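You operate a simulated robot arm through the tools that you are given. There is no shell and no other tool. Be economical: measure what you need, move in short steps, check, and stop when the job is done.

Carry out the task below with a simulated two-armed robot. There is one attempt and no reset: what you move stays moved.

## Task
Set the cold well to 6 C, then lift the peas in.
Fine: stand the USE card beside them in the well and close the lid.

Only the result counts: the job must be done as asked and must still hold three seconds after the hand-in. Knocking over, shifting, dropping, spilling or breaking anything else fails it. A push-on lid holds only when it is set on centred and level and pressed home; a screw cap is set on level and turned clockwise until tight.

## Robot
Two 7-joint arms with two-finger parallel grippers on one trunk, on a base that drives. Base frame: it is fixed to the floor where the robot stands at the start and does not move with it; the origin is under the middle of the robot, x ahead of it, y to its left, z up. Lengths are in mm, angles in degrees, forces in N, time in s.
The left shoulder is at the start at [70, 163, 1070], the right one opposite. With the tool pointing down near the work surface each hand reaches from about 400 to 880 mm from the robot's upright axis, wherever it stands, measured 20 degrees to its own side. Places, roughly: cold well dial [700, 0, 800]; cold well lid [1100, 0, 900]; cold well [1100, 0, 800]; warm well dial [700, 700, 800]; cloth [750, 1000, 1000]; pan [1000, 500, 750]. Payload 3.43 kg a hand.
The tool frame of a hand sits at the grasp point between the pads (the TCP): z along the fingers, y along the line on which they close. The tips reach 34 mm beyond it. Largest opening 128 mm; finger width 24, thickness 12; the body of the gripper, 48 by 130 mm, starts 96 mm behind the TCP.
Orientation is that of the tool frame in the base frame, as a unit quaternion [w, x, y, z]. With the fingers straight down and closing along the base's y, the tool's x points along the base's -x, its y along +y and its z along -z.

## Interface
- The arms move only by the tool jog_arm. It takes "left_commands", "right_commands" or both (then of equal length, played together; a hand with none holds still); each is a list of rows, each a list of 7 numbers: the finger opening in mm, from 0 to 128, then the shift along the tool's x, y, z in units of 20 mm (1.0 is 20 mm), then the turn, a rotation vector about the tool's x, y, z in units of 6 degrees (1.0 is 6 degrees). In form: [[claw, dx, dy, dz, rx, ry, rz], ...]. A call has 1 to 10 rows; each row shifts and turns the commanded pose from where the row before left it, along the tool's axes as they then stand. A call with a number of a shift or a turn outside -1 to 1 is refused whole. Rows are played at 5 a second. More than 50 mm and 8.6 degrees between two rows, or a gripper value outside its range, and nothing of the call is played. A pose out of reach is approached as far as the arm can. The call stops where the force on the tool passes 90 N (or 10 N more than at its start, if that is more) or the arm is blocked; 0.2 s more then pass. Each finger travels about 153 mm/s and halts on what it meets, pressing with about 21 N; the grip force reading is that of the motor and also rises with nothing between the fingers. The clock runs only during rows and for 0.2 s after the last one: add rows that do not move to give the fingers time. It gives the time, the measured TCP pose, the force on the tool (base axes), the opening and the grip force at its end, in the units of the frame above (readings bear some noise).
- Cameras (640 x 400 px; columns grow to the right, rows downward): "scene" is now at [144.3, -0.2, 1319.7]; the picture's right is [0.01, -1.00, 0.00], its down [-0.35, -0.00, -0.94] and it looks along [0.94, 0.01, -0.35] (base axes); focal length 214 px, centre (320, 200). "left" rides on the left gripper at [76, 11, -160] in its tool frame; the picture's right is [-0.15, 0.99, 0.00], its down [-0.88, -0.13, -0.46] and it looks along [-0.45, -0.07, 0.89] (tool axes); focal length 234 px, centre (320, 200). "right" rides on the right gripper at [76, -11, -160] in its tool frame; the picture's right is [0.15, 0.99, 0.00], its down [-0.88, 0.13, -0.46] and it looks along [-0.45, 0.07, 0.89] (tool axes); focal length 234 px, centre (320, 200). There is no depth. A picture from a camera that has moved, and an enlarged one, comes with that camera's place and axes in the base frame and with its lens.
- camera(camera): a new picture of that camera. No time passes.
- lift_body(by): slides the trunk up (or, below 0, down) by that many mm; the arms and the scene camera ride with it, the base frame stays. It gives what a move gives, with no picture.
- roll_base(legs): drives the robot by 1 to 6 legs, each [ahead, left, turn to the left] in mm, mm and degrees, along the robot's own axes; the way and the turn of a leg run together, so that a leg with both is an arc; at most 1500 mm and 180 degrees a leg. The arms and the cameras ride along, it lands a little off, and it stops where it bumps. It gives what a move gives.
- aim_head(pan, tilt): turns the head with the scene camera to pan (to the left, within 86 degrees either way) and tilt (down, from -29 to 69), counted from straight ahead of the robot. It gives what a move gives.
- close_up(camera, box): a new picture of the part [left, top, right, bottom] of that camera's present view, enlarged. No time passes.
- finish_job(): hands the job in; it is judged then, once.

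Go step by step. Nothing tells you exact positions but the pictures and the camera data: compare them with the known pose of the tool, close in by small moves and look again before you grip or let go. The budget is 120 turns and 88 pictures, counting those below and the enlarged ones. Unless the task says otherwise, let go and move clear before handing in, and close with one line.

The tools are called after "Call:" as name(argument=value, ...) on one line, values as JSON. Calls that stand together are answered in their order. jog_arm: Moves the arms, as the interface text tells. Its arguments: {"type":"object","properties":{"left_commands":{"type":"array","items":{"type":"array","items":{"type":"number"}}},"right_commands":{"type":"array","items":{"type":"array","items":{"type":"number"}}}},"required":[]} The other tools are called the same way: lift_body (by) slides the trunk up or down; roll_base (legs) drives the base; aim_head (pan, tilt) turns the head that bears the scene camera; camera (camera) takes a picture; close_up (camera, box) takes an enlarged picture of a part of a camera's view; finish_job () hands the job in.

At the start:

```text
t: 0.0
left_tool_pos: [413.0, 157.1, 1288.4]
left_ee_rot: [-0.001, 0.0, 1.0, 0.0]
left_ft_force: [0.3, 0.0, -0.3]
left_grip_width: 127.9
left_finger_force: 0.1
right_tool_pos: [405.7, -172.7, 1282.9]
right_ee_rot: [0.0, 0.0, 1.0, 0.0]
right_ft_force: [0.2, -0.4, -0.5]
right_grip_width: 127.8
right_finger_force: 0.1
trunk travel left (down, up): [-550.0, 390.0]
robot x, y, heading: [-1.3, -1.3, -0.0]
head pan, tilt: [0.6, 20.7]
```

scene: 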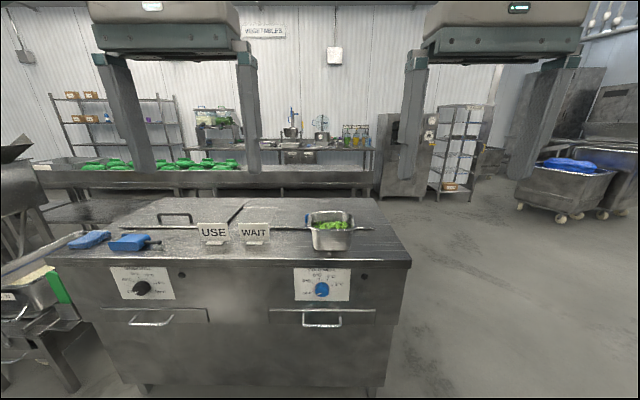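
right: 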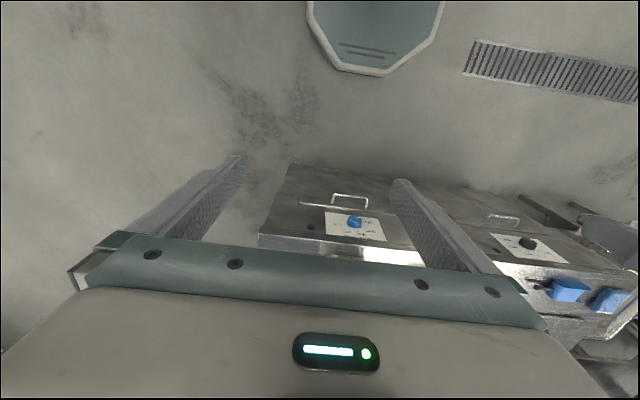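
left: 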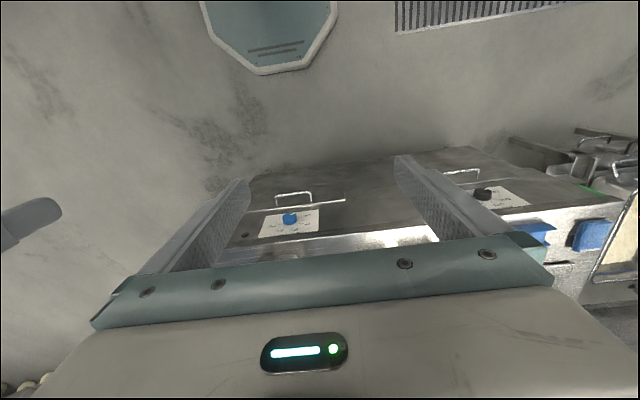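

I see a counter with two dials on its front (left black, right blue), a lid handle on top, USE and WAIT cards and a pan of peas. I'll look closer at the details first.

Call:
close_up(camera="scene", box=[280, 250, 380, 312])

Call:
close_up(camera="scene", box=[60, 190, 220, 290])

Call:
close_up(camera="scene", box=[190, 190, 390, 315])

```text
6.40 times, centred on (330, 281) of scene
camera zoom: at [144.3, -0.2, 1319.7], right [0.01, -1.0, 0.0], down [-0.35, 0.0, -0.94], along [0.94, 0.01, -0.35], focal length 1373 px, centre (256, -318)
```

zoom: 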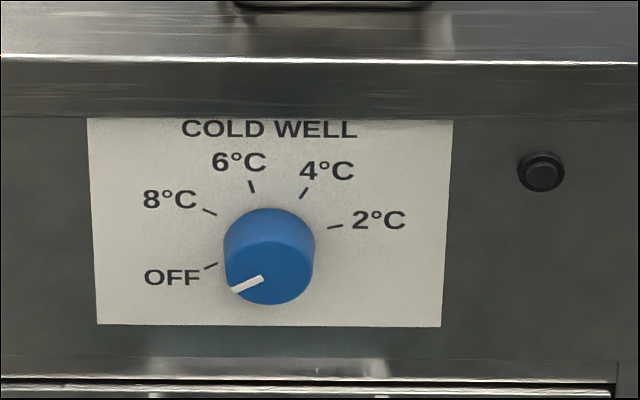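

```text
4.00 times, centred on (140, 240) of scene
camera zoom: at [144.3, -0.2, 1319.7], right [0.01, -1.0, 0.0], down [-0.35, 0.0, -0.94], along [0.94, 0.01, -0.35], focal length 858 px, centre (1040, 40)
```

zoom: 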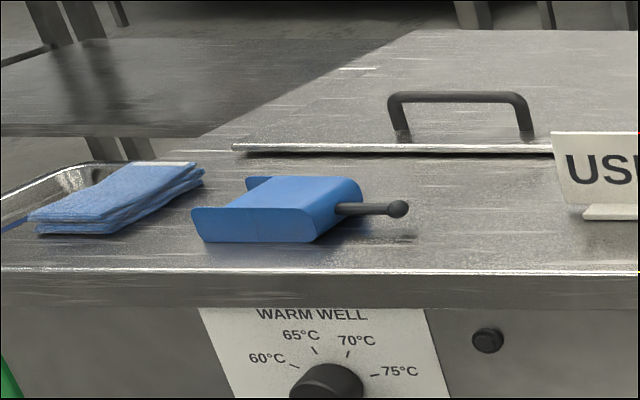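

```text
3.20 times, centred on (290, 252) of scene
camera zoom: at [144.3, -0.2, 1319.7], right [0.01, -1.0, 0.0], down [-0.35, 0.0, -0.94], along [0.94, 0.01, -0.35], focal length 686 px, centre (416, 32)
```

zoom: 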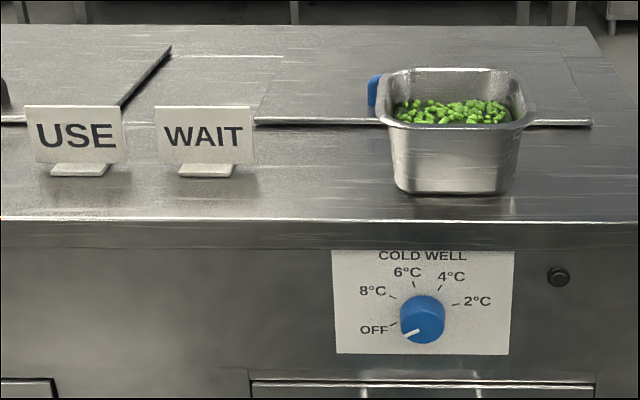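

The cold dial is at OFF and points are known. I'll raise the trunk and tilt the head down to see the well and lid from above.

Call:
lift_body(by=380)

Call:
aim_head(pan=0, tilt=45)

Call:
camera(camera="scene")

```text
t: 3.7
left_tool_pos: [412.4, 156.0, 1668.0]
left_ee_rot: [-0.001, 0.0, 1.0, 0.0]
left_ft_force: [0.6, 0.3, 0.6]
left_grip_width: 127.8
left_finger_force: 0.2
right_tool_pos: [405.2, -172.6, 1663.3]
right_ee_rot: [0.0, 0.001, 1.0, -0.001]
right_ft_force: [-0.1, -0.8, -0.5]
right_grip_width: 127.9
right_finger_force: 0.1
trunk travel left (down, up): [-930.0, 10.0]
robot x, y, heading: [2.9, -2.1, 0.3]
head pan, tilt: [0.6, 20.7]
```

```text
t: 4.5
left_tool_pos: [412.2, 157.3, 1668.7]
left_ee_rot: [0.0, 0.0, 1.0, 0.0]
left_ft_force: [-0.7, -0.8, -1.3]
left_grip_width: 128.0
left_finger_force: 0.0
right_tool_pos: [406.2, -172.3, 1661.7]
right_ee_rot: [0.0, 0.0, 1.0, 0.0]
right_ft_force: [0.4, 0.5, 0.6]
right_grip_width: 128.2
right_finger_force: 0.1
trunk travel left (down, up): [-930.0, 10.0]
robot x, y, heading: [0.7, -1.6, -0.1]
head pan, tilt: [0.0, 45.0]
```

```text
81 pictures are left
camera scene: at [132.7, -1.2, 1662.1], right [0.0, -1.0, 0.0], down [-0.71, 0.0, -0.71], along [0.71, 0.0, -0.71], focal length 214 px, centre (320, 200)
```

scene: 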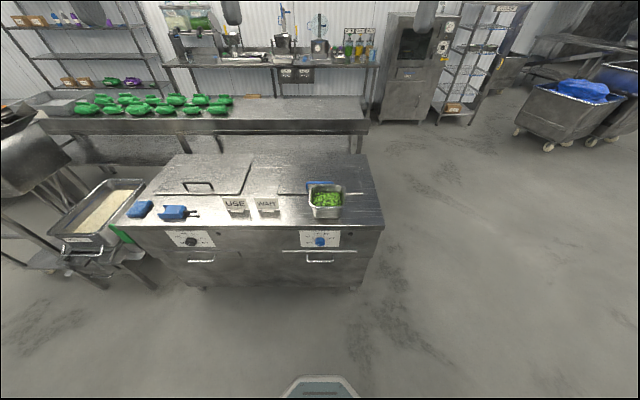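

Call:
close_up(camera="scene", box=[220, 150, 396, 260])

Call:
close_up(camera="scene", box=[110, 145, 270, 245])

```text
3.64 times, centred on (308, 205) of scene
camera zoom: at [132.7, -1.2, 1662.1], right [0.0, -1.0, 0.0], down [-0.71, 0.0, -0.71], along [0.71, 0.0, -0.71], focal length 780 px, centre (364, 182)
```

zoom: 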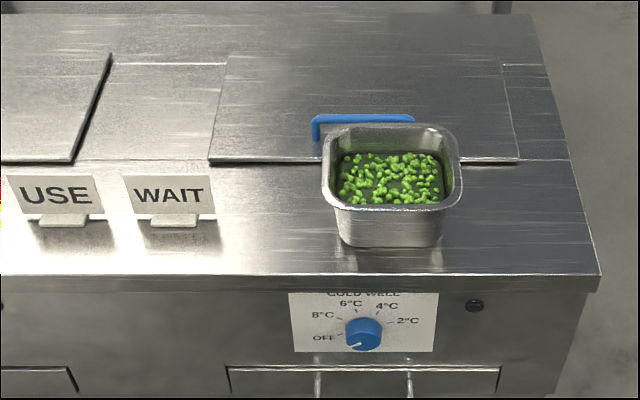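

```text
4.00 times, centred on (190, 195) of scene
camera zoom: at [132.7, -1.2, 1662.1], right [0.0, -1.0, 0.0], down [-0.71, 0.0, -0.71], along [0.71, 0.0, -0.71], focal length 858 px, centre (840, 220)
```

zoom: 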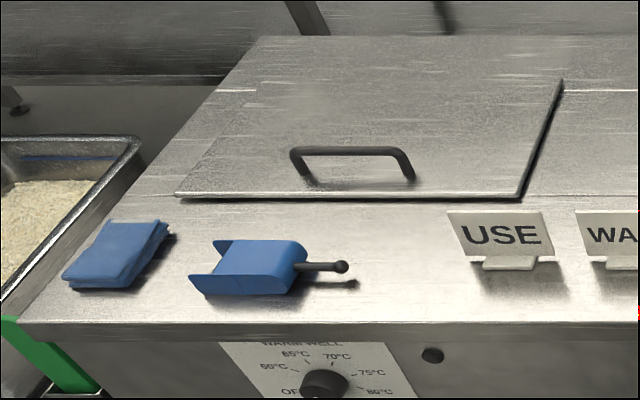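

The counter top appears at z≈880, front edge x≈750. The cold dial is on the front near (750, 0, 740), and the cold lid (hinged, blue handle) spans x≈955–1200 behind the pan. First I'll turn the right hand to point forward for the dial.

Call:
jog_arm(right_commands=[[128, 0, 0, 0, 0, -1, 0], [128, 0, 0, 0, 0, -1, 0], [128, 0, 0, 0, 0, -1, 0], [128, 0, 0, 0, 0, -1, 0], [128, 0, 0, 0, 0, -1, 0], [128, 0, 0, 0, 0, -1, 0], [128, 0, 0, 0, 0, -1, 0], [128, 0, 0, 0, 0, -1, 0], [128, 0, 0, 0, 0, -1, 0], [128, 0, 0, 0, 0, -1, 0]])

Call:
jog_arm(right_commands=[[128, 0, 0, 0, 0, -1, 0], [128, 0, 0, 0, 0, -1, 0], [128, 0, 0, 0, 0, -1, 0], [128, 0, 0, 0, 0, -1, 0], [128, 0, 0, 0, 0, -1, 0], [128, 0, 1, 0, 0, 0, 0], [128, 0, 1, 0, 0, 0, 0], [128, 0, 1, 0, 0, 0, 0], [128, 0, 1, 0, 0, 0, 0], [128, 0, 1, 0, 0, 0, 0]])

Call:
lift_body(by=-600)

Call:
camera(camera="scene")

Call:
camera(camera="right")

```text
t: 6.8
left_tool_pos: [412.8, 156.8, 1668.8]
left_ee_rot: [0.001, 0.0, 1.0, 0.0]
left_ft_force: [0.3, -0.5, 0.2]
left_grip_width: 127.9
left_finger_force: 0.1
right_tool_pos: [406.0, -173.4, 1662.6]
right_ee_rot: [0.501, 0.001, 0.866, 0.0]
right_ft_force: [-0.2, 0.3, -0.4]
right_grip_width: 127.9
right_finger_force: 0.0
trunk travel left (down, up): [-930.0, 10.0]
robot x, y, heading: [-0.6, 0.8, 0.2]
head pan, tilt: [0.0, 45.0]
```

```text
t: 8.9
left_tool_pos: [412.6, 159.9, 1669.2]
left_ee_rot: [0.001, 0.0, 1.0, -0.001]
left_ft_force: [0.3, -0.2, 0.7]
left_grip_width: 127.7
left_finger_force: 0.2
right_tool_pos: [431.2, -52.7, 1722.3]
right_ee_rot: [0.707, 0.0, 0.707, -0.001]
right_ft_force: [-0.2, 1.3, -0.7]
right_grip_width: 127.9
right_finger_force: 0.1
right hand out of reach, approached as far as the arm can: row 3, 4, 5
trunk travel left (down, up): [-930.0, 10.0]
robot x, y, heading: [-0.5, 0.5, 0.3]
head pan, tilt: [0.0, 45.0]
```

```text
refused: -600 is not a number from -400 to 400
```

```text
78 pictures are left
camera scene: at [132.5, 1.1, 1662.1], right [0.0, -1.0, 0.0], down [-0.71, 0.0, -0.71], along [0.71, 0.0, -0.71], focal length 214 px, centre (320, 200)
```

scene: 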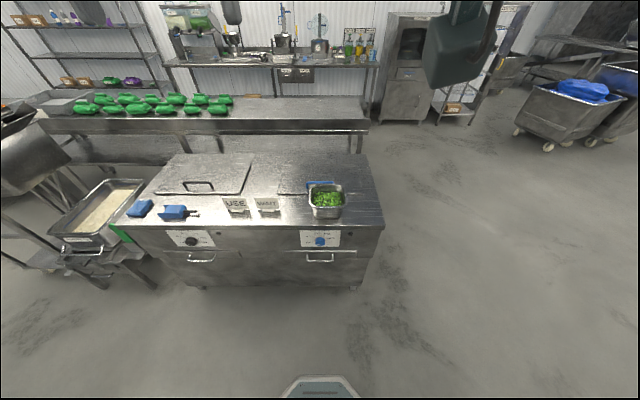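

```text
77 pictures are left
camera right: at [270.7, -62.9, 1646.5], right [0.0, 0.99, -0.15], down [-0.46, 0.13, 0.88], along [0.89, 0.07, 0.45], focal length 234 px, centre (320, 200)
```

right: 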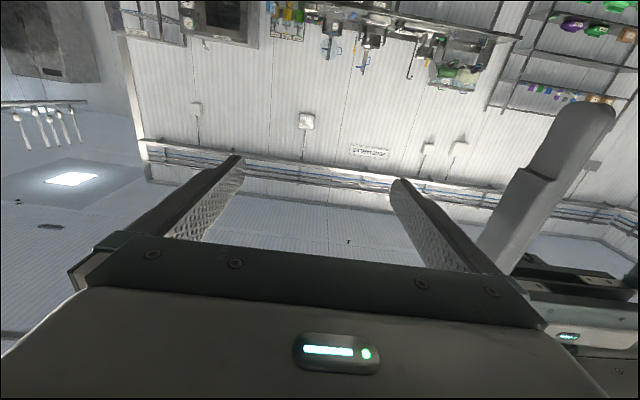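

Hand points forward. Lower the trunk in two steps, then bring the hand down.

Call:
lift_body(by=-380)

Call:
jog_arm(right_commands=[[128, 1, 0, 0, 0, 0, 0], [128, 1, 0, 0, 0, 0, 0], [128, 1, 0, 0, 0, 0, 0], [128, 1, 0, 0, 0, 0, 0], [128, 1, 0, 0, 0, 0, 0], [128, 1, 0, 0, 0, 0, 0], [128, 1, 0, 0, 0, 0, 0], [128, 1, 0, 0, 0, 0, 0], [128, 1, 0, 0, 0, 0, 0], [128, 1, 0, 0, 0, 0, 0]])

Call:
lift_body(by=-120)

Call:
jog_arm(right_commands=[[128, 1, 0, 0, 0, 0, 0], [128, 1, 0, 0, 0, 0, 0], [128, 1, 0, 0, 0, 0, 0], [128, 1, 0, 0, 0, 0, 0], [128, 1, 0, 0, 0, 0, 0], [128, 1, 0, 0, 0, 0, 0], [128, 1, 0, 0, 0, 0, 0], [128, 1, 0, 0, 0, 0, 0], [128, 1, 0, 0, 0, 0, 0], [128, 1, 0, 0, 0, 0, 0]])

Call:
aim_head(pan=0, tilt=30)

Call:
camera(camera="scene")

Call:
camera(camera="right")

```text
t: 12.6
left_tool_pos: [411.4, 156.2, 1288.6]
left_ee_rot: [0.0, 0.0, 1.0, 0.0]
left_ft_force: [0.2, -0.5, -0.4]
left_grip_width: 127.9
left_finger_force: 0.0
right_tool_pos: [431.8, -55.4, 1342.6]
right_ee_rot: [0.707, 0.0, 0.707, -0.001]
right_ft_force: [-0.1, -0.9, 0.5]
right_grip_width: 128.0
right_finger_force: 0.1
trunk travel left (down, up): [-550.0, 390.0]
robot x, y, heading: [1.5, 3.1, -0.1]
head pan, tilt: [0.0, 45.0]
```

```text
t: 14.8
left_tool_pos: [413.2, 157.9, 1288.4]
left_ee_rot: [0.0, -0.001, 1.0, 0.0]
left_ft_force: [0.4, 0.5, -0.1]
left_grip_width: 127.9
left_finger_force: 0.1
right_tool_pos: [468.6, 1.1, 1186.1]
right_ee_rot: [0.707, 0.0, 0.707, 0.0]
right_ft_force: [0.1, -0.5, -0.2]
right_grip_width: 128.2
right_finger_force: 0.0
right hand out of reach, approached as far as the arm can: row 3, 4, 5, 6, 7, 8, 9, 10
trunk travel left (down, up): [-550.0, 390.0]
robot x, y, heading: [0.3, -2.0, -0.1]
head pan, tilt: [0.0, 45.0]
```

```text
t: 16.3
left_tool_pos: [412.4, 157.4, 1168.1]
left_ee_rot: [-0.001, 0.0, 1.0, 0.0]
left_ft_force: [-0.6, -0.4, -0.7]
left_grip_width: 127.8
left_finger_force: 0.2
right_tool_pos: [467.4, -0.9, 1067.6]
right_ee_rot: [0.707, 0.001, 0.707, -0.001]
right_ft_force: [1.0, -0.2, -0.6]
right_grip_width: 128.2
right_finger_force: 0.0
trunk travel left (down, up): [-430.0, 510.0]
robot x, y, heading: [-1.1, 2.0, 0.0]
head pan, tilt: [0.0, 45.0]
```

```text
t: 18.5
left_tool_pos: [413.1, 155.6, 1168.3]
left_ee_rot: [-0.001, 0.0, 1.0, 0.0]
left_ft_force: [0.9, 0.3, 0.2]
left_grip_width: 128.3
left_finger_force: 0.0
right_tool_pos: [492.9, 5.9, 885.4]
right_ee_rot: [0.704, 0.027, 0.709, 0.003]
right_ft_force: [0.7, 0.9, 0.3]
right_grip_width: 127.9
right_finger_force: 0.2
right hand out of reach, approached as far as the arm can: row 1, 2, 3, 4, 6, 10
trunk travel left (down, up): [-430.0, 510.0]
robot x, y, heading: [-1.4, 0.7, 0.0]
head pan, tilt: [0.0, 45.0]
```

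```text
t: 19.3
left_tool_pos: [412.2, 156.4, 1168.6]
left_ee_rot: [0.0, 0.0, 1.0, 0.0]
left_ft_force: [-0.4, -0.4, -0.1]
left_grip_width: 128.0
left_finger_force: 0.1
right_tool_pos: [493.0, 4.5, 883.4]
right_ee_rot: [0.704, 0.026, 0.71, -0.001]
right_ft_force: [-0.3, -0.9, 0.5]
right_grip_width: 128.0
right_finger_force: 0.1
trunk travel left (down, up): [-430.0, 510.0]
robot x, y, heading: [0.4, 0.6, -0.2]
head pan, tilt: [0.0, 30.0]
```

```text
76 pictures are left
camera scene: at [141.7, -1.1, 1184.6], right [0.0, -1.0, 0.0], down [-0.5, 0.0, -0.87], along [0.87, 0.0, -0.5], focal length 214 px, centre (320, 200)
```

scene: 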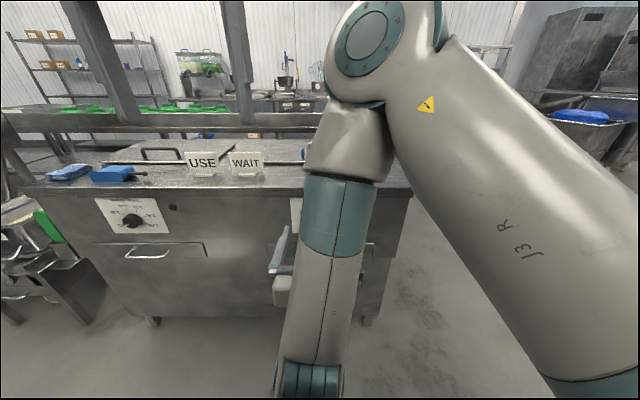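

```text
75 pictures are left
camera right: at [332.3, 2.3, 808.7], right [0.04, 0.99, -0.11], down [-0.44, 0.12, 0.89], along [0.9, 0.02, 0.45], focal length 234 px, centre (320, 200)
```

right: 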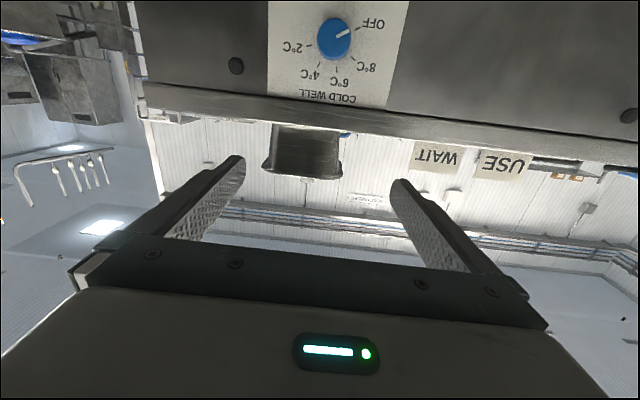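

The wrist camera sees the dial; I estimate it at about (735, 0, 753). Moving the hand forward and down toward it.

Call:
jog_arm(right_commands=[[128, 0.5, 0, 1, 0, 0, 0], [128, 0.5, 0, 1, 0, 0, 0], [128, 1, 0, 1, 0, 0, 0], [128, 1, 0, 1, 0, 0, 0], [128, 1, 0, 0, 0, 0, 0], [128, 1, 0, 0, 0, 0, 0], [128, 1, 0, 0, 0, 0, 0]])

Call:
camera(camera="right")

```text
t: 20.9
left_tool_pos: [412.3, 157.0, 1168.4]
left_ee_rot: [0.0, 0.001, 1.0, 0.0]
left_ft_force: [-0.1, 0.4, 0.5]
left_grip_width: 128.3
left_finger_force: 0.2
right_tool_pos: [565.7, 19.6, 755.6]
right_ee_rot: [0.707, 0.001, 0.708, -0.001]
right_ft_force: [0.6, 1.1, -0.1]
right_grip_width: 127.9
right_finger_force: 0.0
trunk travel left (down, up): [-430.0, 510.0]
robot x, y, heading: [-0.5, -0.6, 0.1]
head pan, tilt: [0.0, 30.0]
```

```text
74 pictures are left
camera right: at [405.5, 9.3, 680.4], right [0.0, 0.99, -0.15], down [-0.45, 0.13, 0.88], along [0.89, 0.07, 0.45], focal length 234 px, centre (320, 200)
```

right: 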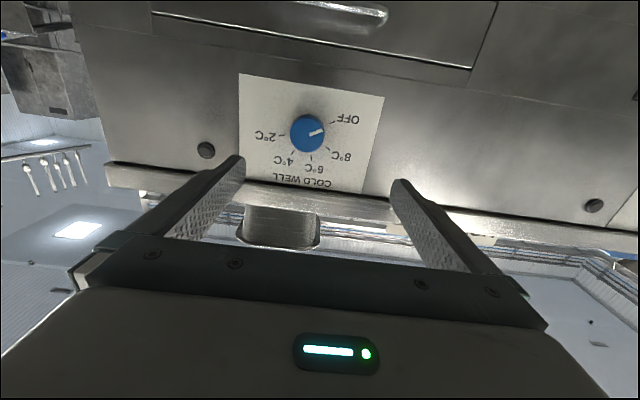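

Dial face triangulates to about (745, 3, 751). Centre the hand on its axis, pre-roll −54°, and check.

Call:
jog_arm(right_commands=[[128, 0.2, -0.8, 0.5, 0, 0, 0], [128, 0, 0, 0.5, 0, 0, -1], [128, 0, 0, 0.5, 0, 0, -1], [128, 0, 0, 0.5, 0, 0, -1], [128, 0, 0, 0.5, 0, 0, -1], [128, 0, 0, 0.5, 0, 0, -1], [128, 0, 0, 0.5, 0, 0, -1], [128, 0, 0, 0.5, 0, 0, -1], [128, 0, 0, 0.5, 0, 0, -1], [128, 0, 0, 0, 0, 0, -1]])

Call:
camera(camera="right")

```text
t: 23.1
left_tool_pos: [411.5, 156.9, 1169.0]
left_ee_rot: [0.0, -0.001, 1.0, 0.0]
left_ft_force: [0.5, -0.1, -0.4]
left_grip_width: 128.1
left_finger_force: 0.0
right_tool_pos: [658.1, 6.1, 754.3]
right_ee_rot: [0.629, -0.321, 0.63, -0.322]
right_ft_force: [-0.8, 0.6, -0.6]
right_grip_width: 128.2
right_finger_force: 0.0
right hand out of reach, approached as far as the arm can: row 1
trunk travel left (down, up): [-430.0, 510.0]
robot x, y, heading: [2.0, 3.5, 0.3]
head pan, tilt: [0.0, 30.0]
```

```text
73 pictures are left
camera right: at [498.4, -61.4, 719.2], right [0.0, 0.46, -0.89], down [-0.45, 0.79, 0.41], along [0.89, 0.4, 0.21], focal length 234 px, centre (320, 200)
```

right: 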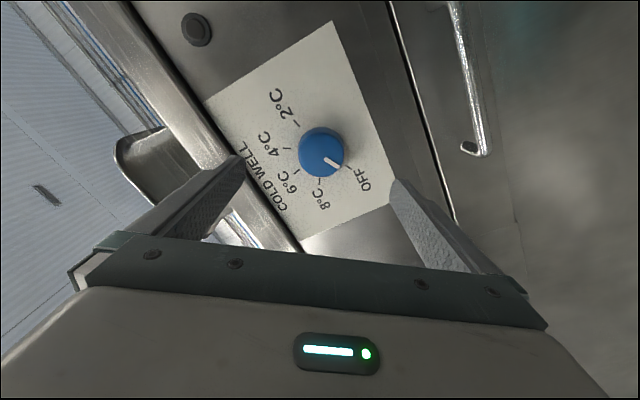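

Dial lines up with the tool axis. Advancing 72 mm with open fingers and looking again.

Call:
jog_arm(right_commands=[[100, 0, 0, 1, 0, 0, 0], [80, 0, 0, 1, 0, 0, 0], [80, 0, 0, 1, 0, 0, 0], [80, 0, 0, 0.6, 0, 0, 0]])

Call:
camera(camera="right")

```text
t: 24.1
left_tool_pos: [409.1, 155.3, 1169.4]
left_ee_rot: [0.0, 0.001, 1.0, 0.0]
left_ft_force: [-1.1, 0.1, 0.4]
left_grip_width: 127.8
left_finger_force: 0.1
right_tool_pos: [726.1, 8.4, 756.0]
right_ee_rot: [0.626, -0.319, 0.634, -0.322]
right_ft_force: [-19.9, -3.2, -4.3]
right_grip_width: 79.2
right_finger_force: 0.1
right hand out of reach, approached as far as the arm can: row 4
trunk travel left (down, up): [-430.0, 510.0]
robot x, y, heading: [0.8, -1.9, 0.3]
head pan, tilt: [0.0, 30.0]
```

```text
72 pictures are left
camera right: at [565.3, -57.4, 722.1], right [0.0, 0.46, -0.89], down [-0.45, 0.79, 0.42], along [0.9, 0.4, 0.2], focal length 234 px, centre (320, 200)
```

right: 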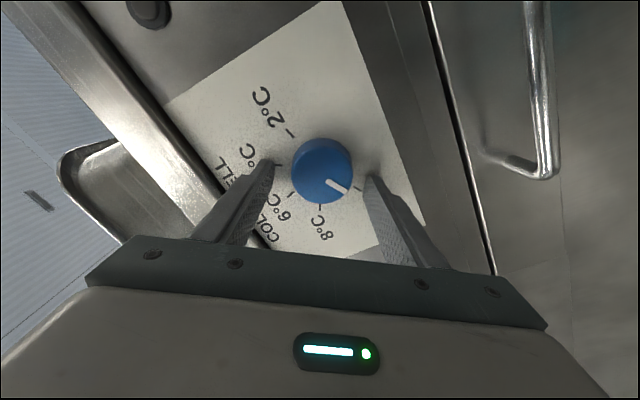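

Tips touch the panel (20 N), fingers straddle the knob. Back off 4 mm, close, then turn clockwise about 60° and look.

Call:
jog_arm(right_commands=[[80, 0, 0, -0.25, 0, 0, 0], [30, 0, 0, 0, 0, 0, 0], [30, 0, 0, 0, 0, 0, 0], [30, 0, 0, 0, 0, 0, 0]])

Call:
jog_arm(right_commands=[[30, 0, 0, 0, 0, 0, 1], [30, 0, 0, 0, 0, 0, 1], [30, 0, 0, 0, 0, 0, 1], [30, 0, 0, 0, 0, 0, 1], [30, 0, 0, 0, 0, 0, 1]])

Call:
camera(camera="right")

```text
t: 25.1
left_tool_pos: [414.7, 157.5, 1168.6]
left_ee_rot: [-0.001, -0.002, 1.0, -0.001]
left_ft_force: [0.1, -0.3, -1.0]
left_grip_width: 127.8
left_finger_force: 0.0
right_tool_pos: [724.3, 9.8, 757.2]
right_ee_rot: [0.628, -0.321, 0.631, -0.322]
right_ft_force: [11.3, 4.5, 0.8]
right_grip_width: 51.0
right_finger_force: 44.5
trunk travel left (down, up): [-430.0, 510.0]
robot x, y, heading: [-2.7, 1.6, 0.0]
head pan, tilt: [0.0, 30.0]
```

```text
t: 26.3
left_tool_pos: [410.2, 155.6, 1169.5]
left_ee_rot: [0.001, 0.0, 1.0, 0.0]
left_ft_force: [-0.1, -0.4, 0.0]
left_grip_width: 128.0
left_finger_force: 0.0
right_tool_pos: [724.0, 5.9, 762.1]
right_ee_rot: [0.692, -0.14, 0.692, -0.151]
right_ft_force: [15.8, -9.5, 27.5]
right_grip_width: 50.9
right_finger_force: 44.6
trunk travel left (down, up): [-430.0, 510.0]
robot x, y, heading: [-3.0, 0.6, 0.1]
head pan, tilt: [0.0, 30.0]
```

```text
71 pictures are left
camera right: at [563.9, -32.7, 695.5], right [0.01, 0.85, -0.53], down [-0.45, 0.48, 0.75], along [0.89, 0.23, 0.39], focal length 234 px, centre (320, 200)
```

right: 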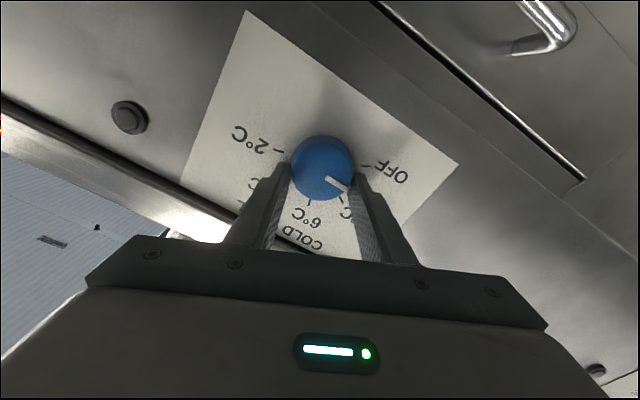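

The knob turns with the hand. I'll relieve the vertical load and continue the turn.

Call:
jog_arm(right_commands=[[30, 0.15, 0.07, 0, 0, 0, 1], [30, 0, 0, 0, 0, 0, 1], [30, 0, 0, 0, 0, 0, 1], [30, 0, 0, 0, 0, 0, 1], [30, 0, 0, 0, 0, 0, 1], [30, 0, 0, 0, 0, 0, 1], [30, 0, 0, 0, 0, 0, 1], [30, 0, 0, 0, 0, 0, 1]])

Call:
camera(camera="right")

```text
t: 28.1
left_tool_pos: [411.0, 153.0, 1168.5]
left_ee_rot: [0.0, 0.001, 1.0, 0.001]
left_ft_force: [0.2, -0.4, 0.0]
left_grip_width: 127.9
left_finger_force: 0.0
right_tool_pos: [722.4, 3.4, 749.9]
right_ee_rot: [0.687, 0.156, 0.695, 0.141]
right_ft_force: [-20.2, -39.9, -16.1]
right_grip_width: 55.1
right_finger_force: 21.7
trunk travel left (down, up): [-430.0, 510.0]
robot x, y, heading: [1.6, 1.9, -0.1]
head pan, tilt: [0.0, 30.0]
```

```text
70 pictures are left
camera right: at [562.2, 27.2, 679.2], right [0.02, 0.96, 0.27], down [-0.45, -0.23, 0.86], along [0.89, -0.14, 0.43], focal length 234 px, centre (320, 200)
```

right: 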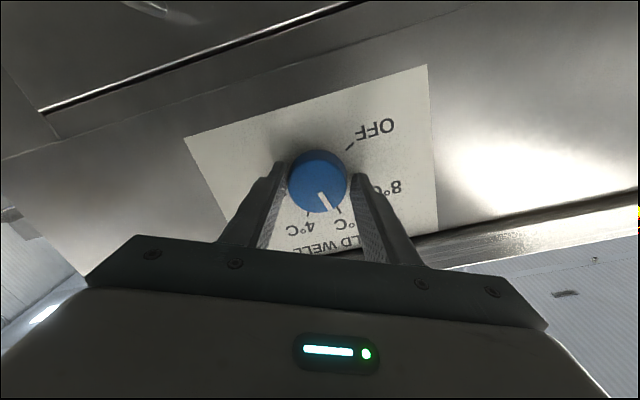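

Call:
close_up(camera="right", box=[256, 130, 416, 260])

```text
3.08 times, centred on (336, 195) of right
camera zoom: at [562.2, 27.2, 679.2], right [0.02, 0.96, 0.27], down [-0.45, -0.23, 0.86], along [0.89, -0.14, 0.43], focal length 720 px, centre (271, 215)
```

zoom: 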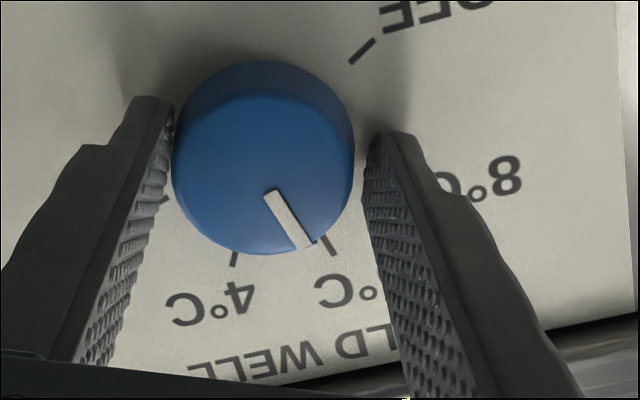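

Pointer is near 6 °C, perhaps a few degrees short. I'll open the fingers to release the load and look again from straight.

Call:
jog_arm(right_commands=[[90, 0, 0, 0, 0, 0, 0], [90, 0, 0, -0.5, 0, 0, 0], [90, 0, 0, -1, 0, 0, 0], [90, 0, 0, -1, 0, 0, -1], [100, 0, 0, -1, 0, 0, -1], [100, 1, 0, 0, 0, 0, -1], [100, 1, 0, 0, 0, 0, -0.5], [100, 1, 0, 0, 0, 0, 0]])

Call:
close_up(camera="right", box=[220, 40, 420, 165])

```text
t: 29.9
left_tool_pos: [413.2, 156.7, 1167.4]
left_ee_rot: [0.0, 0.0, 1.0, -0.001]
left_ft_force: [-0.4, -1.2, 0.4]
left_grip_width: 128.2
left_finger_force: 0.0
right_tool_pos: [653.3, 23.4, 700.1]
right_ee_rot: [0.705, 0.022, 0.709, 0.014]
right_ft_force: [0.0, 0.0, 0.0]
right_grip_width: 100.2
right_finger_force: 0.0
right hand out of reach, approached as far as the arm can: row 8
trunk travel left (down, up): [-430.0, 510.0]
robot x, y, heading: [2.1, -0.1, 0.0]
head pan, tilt: [0.0, 30.0]
```

```text
3.20 times, centred on (320, 102) of right
camera zoom: at [491.7, 18.0, 624.8], right [0.01, 1.0, -0.1], down [-0.45, 0.09, 0.89], along [0.89, 0.04, 0.45], focal length 749 px, centre (320, 512)
```

zoom: 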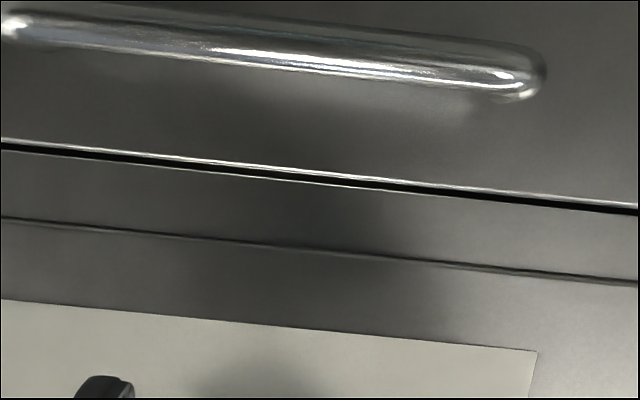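

Call:
close_up(camera="right", box=[220, 130, 400, 242])

```text
3.56 times, centred on (310, 186) of right
camera zoom: at [491.7, 18.0, 624.8], right [0.01, 1.0, -0.1], down [-0.45, 0.09, 0.89], along [0.89, 0.04, 0.45], focal length 833 px, centre (356, 250)
```

zoom: 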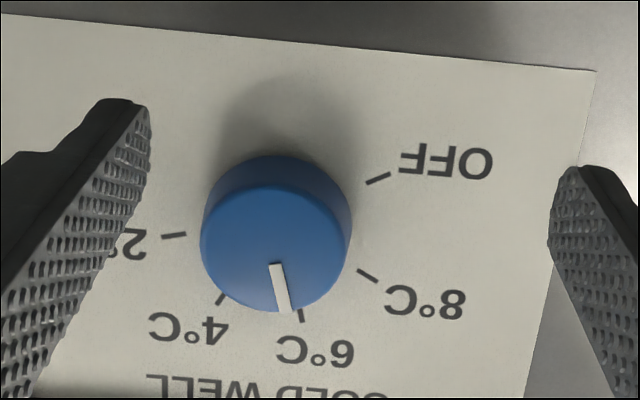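

Call:
close_up(camera="right", box=[265, 165, 341, 230])

```text
6.15 times, centred on (303, 198) of right
camera zoom: at [491.7, 18.0, 624.8], right [0.01, 1.0, -0.1], down [-0.45, 0.09, 0.89], along [0.89, 0.04, 0.45], focal length 1441 px, centre (425, 215)
```

zoom: 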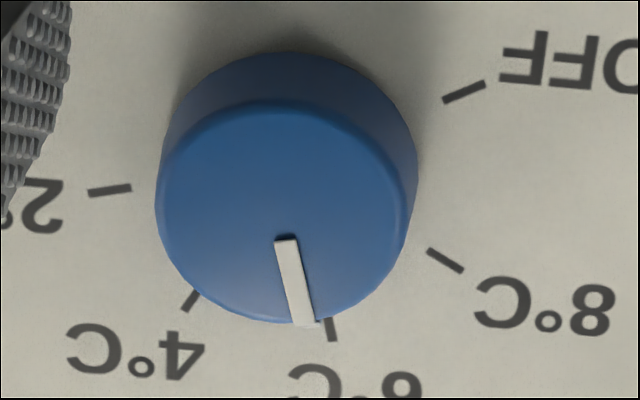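

Computed from the panel geometry, ticks sit at 45° steps with 6 °C at 15° left of vertical, and the pointer reads 15°, so the dial is set. Now retract the hand, raise up, turn it down, and look at the lid.

Call:
jog_arm(right_commands=[[100, 0, 0, -1, 0, 0, 0], [100, 0, 0, -1, 0, 0, 0], [100, 0, -0.5, -1, 0, 0, 0], [100, 0, -0.5, -1, 0, 0, 0], [100, 0, -1, 0, 0, 0, 0], [100, 0, -1, 0, 0, 0, 0]])

Call:
lift_body(by=400)

Call:
jog_arm(right_commands=[[100, -1, -1, 0, 0, 1, 0], [100, -1, -1, 0, 0, 1, 0], [100, -1, -1, 0, 0, 1, 0], [100, -1, -1, 0, 0, 1, 0], [100, -1, -1, 0, 0, 1, 0], [100, -1, 0, 0, 0, 1, 0], [100, -1, 0, 0, 0, 1, 0], [100, -1, 0, 0, 0, 1, 0], [100, -1, 0, 0, 0, 1, 0], [100, 0, 0, 0, 0, 1, 0]])

Call:
jog_arm(right_commands=[[100, 0, 0, -1, 0, 1, 0], [100, 0, 0, -1, 0, 1, 0], [100, 0, 0, -1, 0, 1, 0], [100, 0, 0, -1, 0, 1, 0], [100, 0, 0, -1, 0, 1, 0], [100, 0, 0, -1, 0, 0, 0]])

Call:
aim_head(pan=0, tilt=50)

Call:
camera(camera="scene")

```text
t: 31.3
left_tool_pos: [411.8, 157.2, 1168.6]
left_ee_rot: [0.0, 0.0, 1.0, 0.0]
left_ft_force: [0.2, 0.4, -0.4]
left_grip_width: 127.7
left_finger_force: 0.1
right_tool_pos: [607.7, -6.7, 715.5]
right_ee_rot: [0.705, 0.021, 0.709, 0.016]
right_ft_force: [-0.2, 0.2, 0.0]
right_grip_width: 99.9
right_finger_force: 0.1
right hand out of reach, approached as far as the arm can: row 3, 4, 5, 6
trunk travel left (down, up): [-430.0, 510.0]
robot x, y, heading: [-0.5, -2.4, -0.1]
head pan, tilt: [0.0, 30.0]
```

```text
t: 35.1
left_tool_pos: [412.5, 156.2, 1568.0]
left_ee_rot: [0.0, 0.0, 1.0, 0.0]
left_ft_force: [0.5, 0.7, 0.3]
left_grip_width: 128.3
left_finger_force: 0.1
right_tool_pos: [607.6, -6.2, 1115.2]
right_ee_rot: [0.705, 0.022, 0.709, 0.015]
right_ft_force: [0.2, -0.5, -0.2]
right_grip_width: 100.1
right_finger_force: 0.1
trunk travel left (down, up): [-830.0, 110.0]
robot x, y, heading: [-3.7, -2.9, 0.2]
head pan, tilt: [0.0, 30.0]
```

```text
t: 37.3
left_tool_pos: [413.0, 156.2, 1567.9]
left_ee_rot: [-0.002, -0.001, 1.0, 0.0]
left_ft_force: [-0.5, -0.1, 0.2]
left_grip_width: 128.0
left_finger_force: 0.0
right_tool_pos: [678.8, -114.4, 1266.7]
right_ee_rot: [0.256, 0.01, 0.966, 0.025]
right_ft_force: [0.3, 0.1, -0.4]
right_grip_width: 100.0
right_finger_force: 0.0
trunk travel left (down, up): [-830.0, 110.0]
robot x, y, heading: [0.9, 0.9, 0.0]
head pan, tilt: [0.0, 30.0]
```

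```text
t: 38.7
left_tool_pos: [412.0, 157.1, 1569.4]
left_ee_rot: [-0.001, 0.0, 1.0, 0.0]
left_ft_force: [0.1, 0.8, -0.6]
left_grip_width: 128.0
left_finger_force: 0.1
right_tool_pos: [647.8, -122.2, 1381.7]
right_ee_rot: [-0.003, 0.003, 1.0, 0.026]
right_ft_force: [0.2, 0.7, -0.2]
right_grip_width: 99.8
right_finger_force: 0.1
trunk travel left (down, up): [-830.0, 110.0]
robot x, y, heading: [2.4, 0.2, -0.0]
head pan, tilt: [0.0, 30.0]
```

```text
t: 39.5
left_tool_pos: [412.1, 156.5, 1568.7]
left_ee_rot: [0.0, 0.001, 1.0, 0.0]
left_ft_force: [0.5, -0.1, 0.2]
left_grip_width: 128.1
left_finger_force: 0.2
right_tool_pos: [647.8, -122.0, 1381.4]
right_ee_rot: [-0.002, 0.003, 1.0, 0.026]
right_ft_force: [0.0, 0.2, 0.2]
right_grip_width: 99.8
right_finger_force: 0.1
trunk travel left (down, up): [-830.0, 110.0]
robot x, y, heading: [2.0, -0.6, 0.5]
head pan, tilt: [0.0, 50.0]
```

```text
65 pictures are left
camera scene: at [128.3, -1.3, 1555.2], right [0.0, -1.0, 0.0], down [-0.77, 0.0, -0.64], along [0.64, 0.0, -0.77], focal length 214 px, centre (320, 200)
```

scene: 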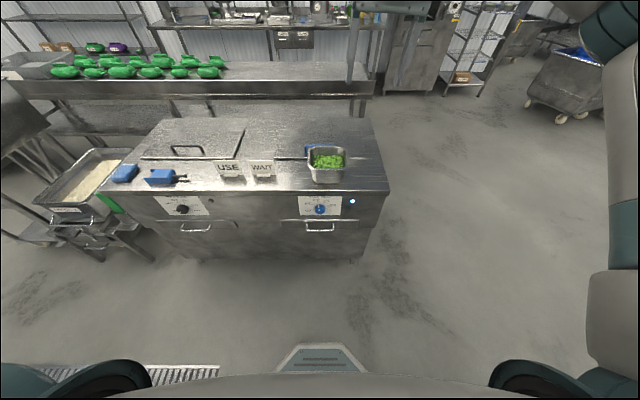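

The lamp beside the dial is lit. Now drive 350 mm closer and look down at lid and pan.

Call:
roll_base(legs=[[350, 0, 0]])

Call:
camera(camera="scene")

Call:
camera(camera="right")

```text
t: 41.8
left_tool_pos: [762.0, 155.0, 1569.6]
left_ee_rot: [0.0, 0.0, 1.0, 0.0]
left_ft_force: [0.2, -0.2, -0.3]
left_grip_width: 128.0
left_finger_force: 0.0
right_tool_pos: [997.6, -123.8, 1382.2]
right_ee_rot: [-0.002, 0.006, 1.0, 0.026]
right_ft_force: [1.0, -0.2, -0.3]
right_grip_width: 99.9
right_finger_force: 0.0
trunk travel left (down, up): [-830.0, 110.0]
robot x, y, heading: [348.8, -0.8, 0.1]
head pan, tilt: [0.0, 50.0]
```

```text
64 pictures are left
camera scene: at [477.4, -2.2, 1555.5], right [0.0, -1.0, 0.0], down [-0.77, 0.0, -0.64], along [0.64, 0.0, -0.77], focal length 214 px, centre (320, 200)
```

scene: 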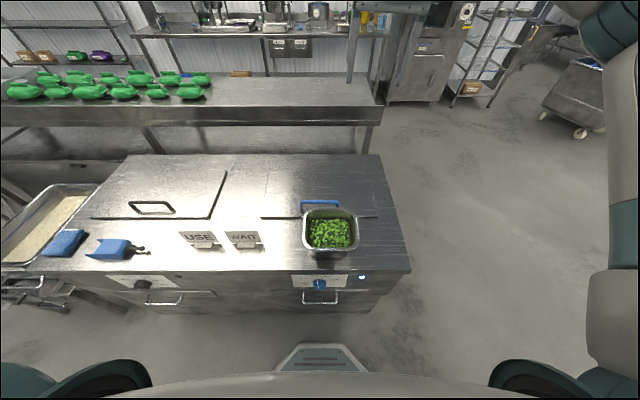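

```text
63 pictures are left
camera right: at [921.6, -142.7, 1541.9], right [-0.14, 0.99, 0.05], down [0.88, 0.1, 0.46], along [0.45, 0.11, -0.89], focal length 234 px, centre (320, 200)
```

right: 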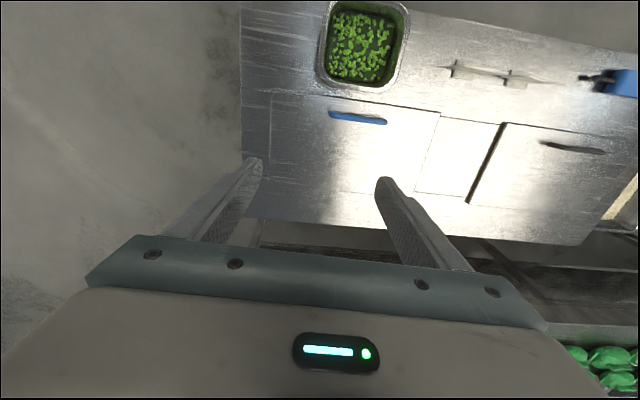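

Call:
close_up(camera="scene", box=[220, 150, 420, 275])

Call:
close_up(camera="right", box=[240, 0, 540, 188])

```text
3.20 times, centred on (320, 212) of scene
camera zoom: at [477.4, -2.2, 1555.5], right [0.0, -1.0, 0.0], down [-0.77, 0.0, -0.64], along [0.64, 0.0, -0.77], focal length 686 px, centre (320, 160)
```

zoom: 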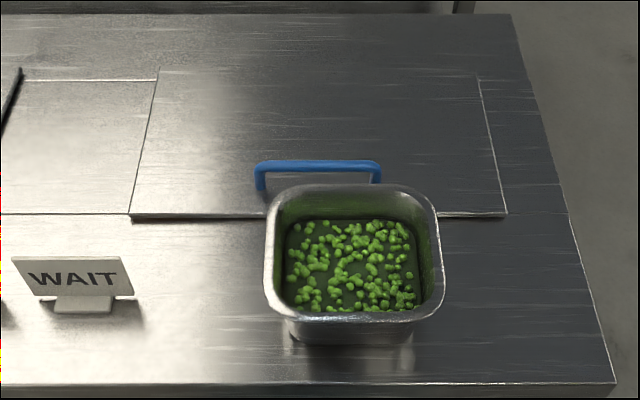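

```text
2.13 times, centred on (390, 94) of right
camera zoom: at [921.6, -142.7, 1541.9], right [-0.14, 0.99, 0.05], down [0.88, 0.1, 0.46], along [0.45, 0.11, -0.89], focal length 498 px, centre (171, 426)
```

zoom: 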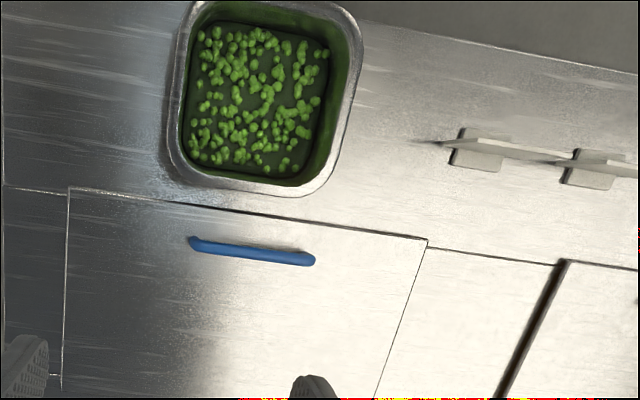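

The cold lid spans about x 951–1213, y ±223, with the blue handle bar around (990, 0, 935). I'll bring the right hand above the handle, rolled 90° so the fingers straddle the bar.

Call:
jog_arm(right_commands=[[70, 0, 1, 1, 0.5, 0, 0], [70, 0, 1, 1, 0, 0, 0], [70, 0, 1, 1, 0, 0, 0], [70, 0, 1, 1, 0, 0, 0], [70, 0, 0, 1, 0, 0, -1], [70, 0, 0, 1, 0, 0, -1], [70, 0, 0, 1, 0, 0, -1], [70, 0, 0, 1, 0, 0, -1], [70, 0, 0, 1, 0, 0, -1], [70, 0, 0, 1, 0, 0, -1]])

Call:
jog_arm(right_commands=[[70, 0, 0, 1, 0, 0, -1], [70, 0, 0, 1, 0, 0, -1], [70, 0, 0, 1, 0, 0, -1], [70, 0, 0, 1, 0, 0, -1], [70, 0, 0, 0, 0, 0, -1], [70, 0, 0, 0, 0, 0, -1], [70, 0, 0, 0, 0, 0, -1], [70, 0, 0, 0, 0, 0, -1], [70, 0, 0, 0, 0, 0, -1]])

Call:
camera(camera="scene")

Call:
camera(camera="right")

```text
t: 44.0
left_tool_pos: [765.7, 155.6, 1569.0]
left_ee_rot: [0.0, 0.001, 1.0, 0.0]
left_ft_force: [-1.0, 0.4, 0.1]
left_grip_width: 128.1
left_finger_force: 0.0
right_tool_pos: [999.0, -43.8, 1180.6]
right_ee_rot: [-0.003, -0.304, 0.953, 0.0]
right_ft_force: [-0.1, -0.1, 0.2]
right_grip_width: 70.2
right_finger_force: 0.1
trunk travel left (down, up): [-830.0, 110.0]
robot x, y, heading: [350.3, -0.1, -0.3]
head pan, tilt: [0.0, 50.0]
```

```text
t: 46.0
left_tool_pos: [764.6, 155.1, 1568.6]
left_ee_rot: [0.0, 0.002, 1.0, 0.0]
left_ft_force: [-0.1, 1.0, -0.6]
left_grip_width: 127.8
left_finger_force: 0.0
right_tool_pos: [999.5, -42.2, 1101.2]
right_ee_rot: [-0.001, -0.495, 0.869, 0.003]
right_ft_force: [-0.6, -0.4, 0.0]
right_grip_width: 69.9
right_finger_force: 0.1
right hand out of reach, approached as far as the arm can: row 5, 6, 7, 8, 9
trunk travel left (down, up): [-830.0, 110.0]
robot x, y, heading: [354.0, -0.2, -0.3]
head pan, tilt: [0.0, 50.0]
```

```text
60 pictures are left
camera scene: at [480.1, -2.2, 1555.2], right [0.0, -1.0, 0.0], down [-0.77, 0.0, -0.64], along [0.64, 0.0, -0.77], focal length 214 px, centre (320, 200)
```

scene: 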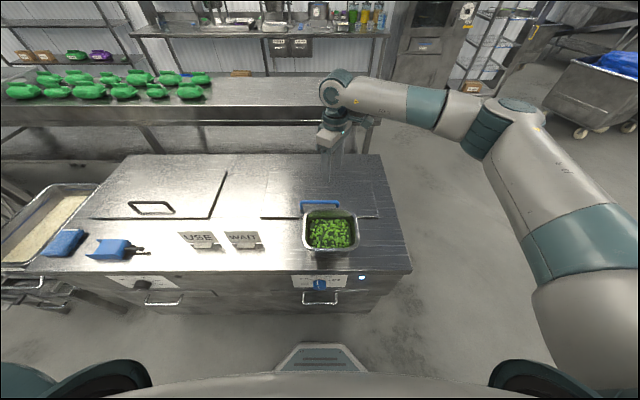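

```text
59 pictures are left
camera right: at [970.9, -112.7, 1261.6], right [-0.93, 0.38, 0.01], down [0.34, 0.82, 0.45], along [0.17, 0.42, -0.89], focal length 234 px, centre (320, 200)
```

right: 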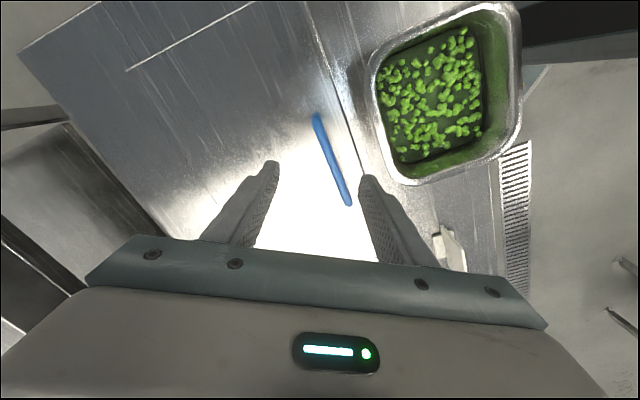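

The roll hits a joint limit at −60°, so I'll roll the other way to +90°.

Call:
jog_arm(right_commands=[[70, 0, 0, 0, 0, 0, 1], [70, 0, 0, 0, 0, 0, 1], [70, 0, 0, 0, 0, 0, 1], [70, 0, 0, 0, 0, 0, 1], [70, 0, 0, 0, 0, 0, 1], [70, 0, 0, 0, 0, 0, 1], [70, 0, 0, 0, 0, 0, 1], [70, 0, 0, 0, 0, 0, 1], [70, 0, 0, 0, 0, 0, 1], [70, 0, 0, 0, 0, 0, 1]])

Call:
jog_arm(right_commands=[[70, 0, 0, 0, 0, 0, 1], [70, 0, 0, 0, 0, 0, 1], [70, 0, 0, 0, 0, 0, 1], [70, 0, 0, 0, 0, 0, 1], [70, 0, 0, 0, 0, 0, 1], [70, 0, 0, 0, 0, 0, 1], [70, 0, 0, 0, 0, 0, 1], [70, 0, 0, 0, 0, 0, 1], [70, 0, 0, 0, 0, 0, 1], [70, 0, 0, 0, 0, 0, 1]])

```text
t: 48.2
left_tool_pos: [764.9, 154.9, 1567.9]
left_ee_rot: [0.0, 0.001, 1.0, 0.001]
left_ft_force: [-0.1, 0.0, 0.6]
left_grip_width: 128.0
left_finger_force: 0.1
right_tool_pos: [998.5, -43.4, 1101.7]
right_ee_rot: [-0.002, 0.006, 1.0, 0.0]
right_ft_force: [-0.2, 0.2, 0.4]
right_grip_width: 69.9
right_finger_force: 0.2
trunk travel left (down, up): [-830.0, 110.0]
robot x, y, heading: [350.0, 2.3, -0.4]
head pan, tilt: [0.0, 50.0]
```

```text
t: 50.4
left_tool_pos: [764.3, 155.4, 1568.5]
left_ee_rot: [0.001, 0.001, 1.0, 0.001]
left_ft_force: [0.2, 0.5, 0.0]
left_grip_width: 127.7
left_finger_force: 0.1
right_tool_pos: [998.4, -43.1, 1102.1]
right_ee_rot: [-0.003, 0.505, 0.863, -0.002]
right_ft_force: [-0.5, 0.3, 0.0]
right_grip_width: 70.1
right_finger_force: 0.1
trunk travel left (down, up): [-830.0, 110.0]
robot x, y, heading: [351.3, 0.5, -0.1]
head pan, tilt: [0.0, 50.0]
```

Call:
jog_arm(right_commands=[[70, 0, 0, 0, 0, 0, 1], [70, 0, 0, 0, 0, 0, 1], [70, 0, 0, 0, 0, 0, 1], [70, 0, 0, 0, 0, 0, 1], [70, 0, 0, 0, 0, 0, 0.9], [70, 0.5, -0.4, 1, 0, 0, 0], [70, 0.5, 0, 1, 0, 0, 0], [70, 0.5, 0, 1, 0, 0, 0]])

Call:
camera(camera="right")

Call:
close_up(camera="scene", box=[240, 140, 400, 240])

```text
t: 52.2
left_tool_pos: [765.6, 154.4, 1568.9]
left_ee_rot: [-0.001, 0.002, 1.0, -0.001]
left_ft_force: [0.7, 0.0, 0.2]
left_grip_width: 128.1
left_finger_force: 0.0
right_tool_pos: [989.4, -14.2, 1039.8]
right_ee_rot: [-0.002, 0.707, 0.707, -0.002]
right_ft_force: [0.4, -0.3, 0.2]
right_grip_width: 70.1
right_finger_force: 0.0
trunk travel left (down, up): [-830.0, 110.0]
robot x, y, heading: [353.7, 0.9, -0.2]
head pan, tilt: [0.0, 50.0]
```

```text
58 pictures are left
camera right: at [979.6, 63.2, 1200.2], right [0.99, 0.15, -0.01], down [0.13, -0.88, 0.46], along [0.06, -0.45, -0.89], focal length 234 px, centre (320, 200)
```

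right: 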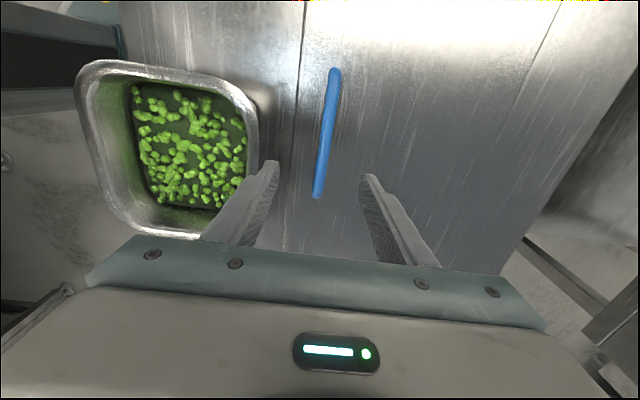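

```text
4.00 times, centred on (320, 190) of scene
camera zoom: at [480.5, -1.6, 1555.2], right [0.0, -1.0, 0.0], down [-0.77, 0.0, -0.64], along [0.64, 0.0, -0.77], focal length 858 px, centre (320, 240)
```

zoom: 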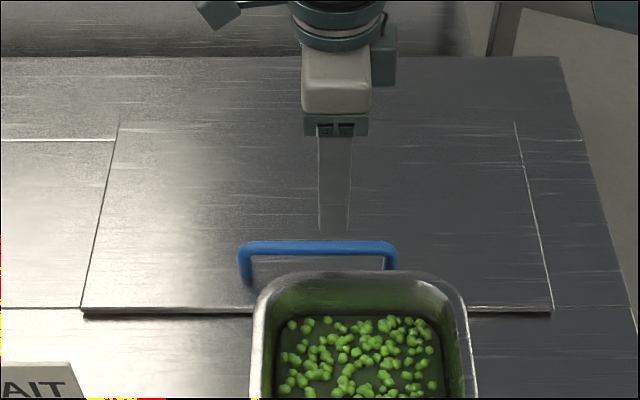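

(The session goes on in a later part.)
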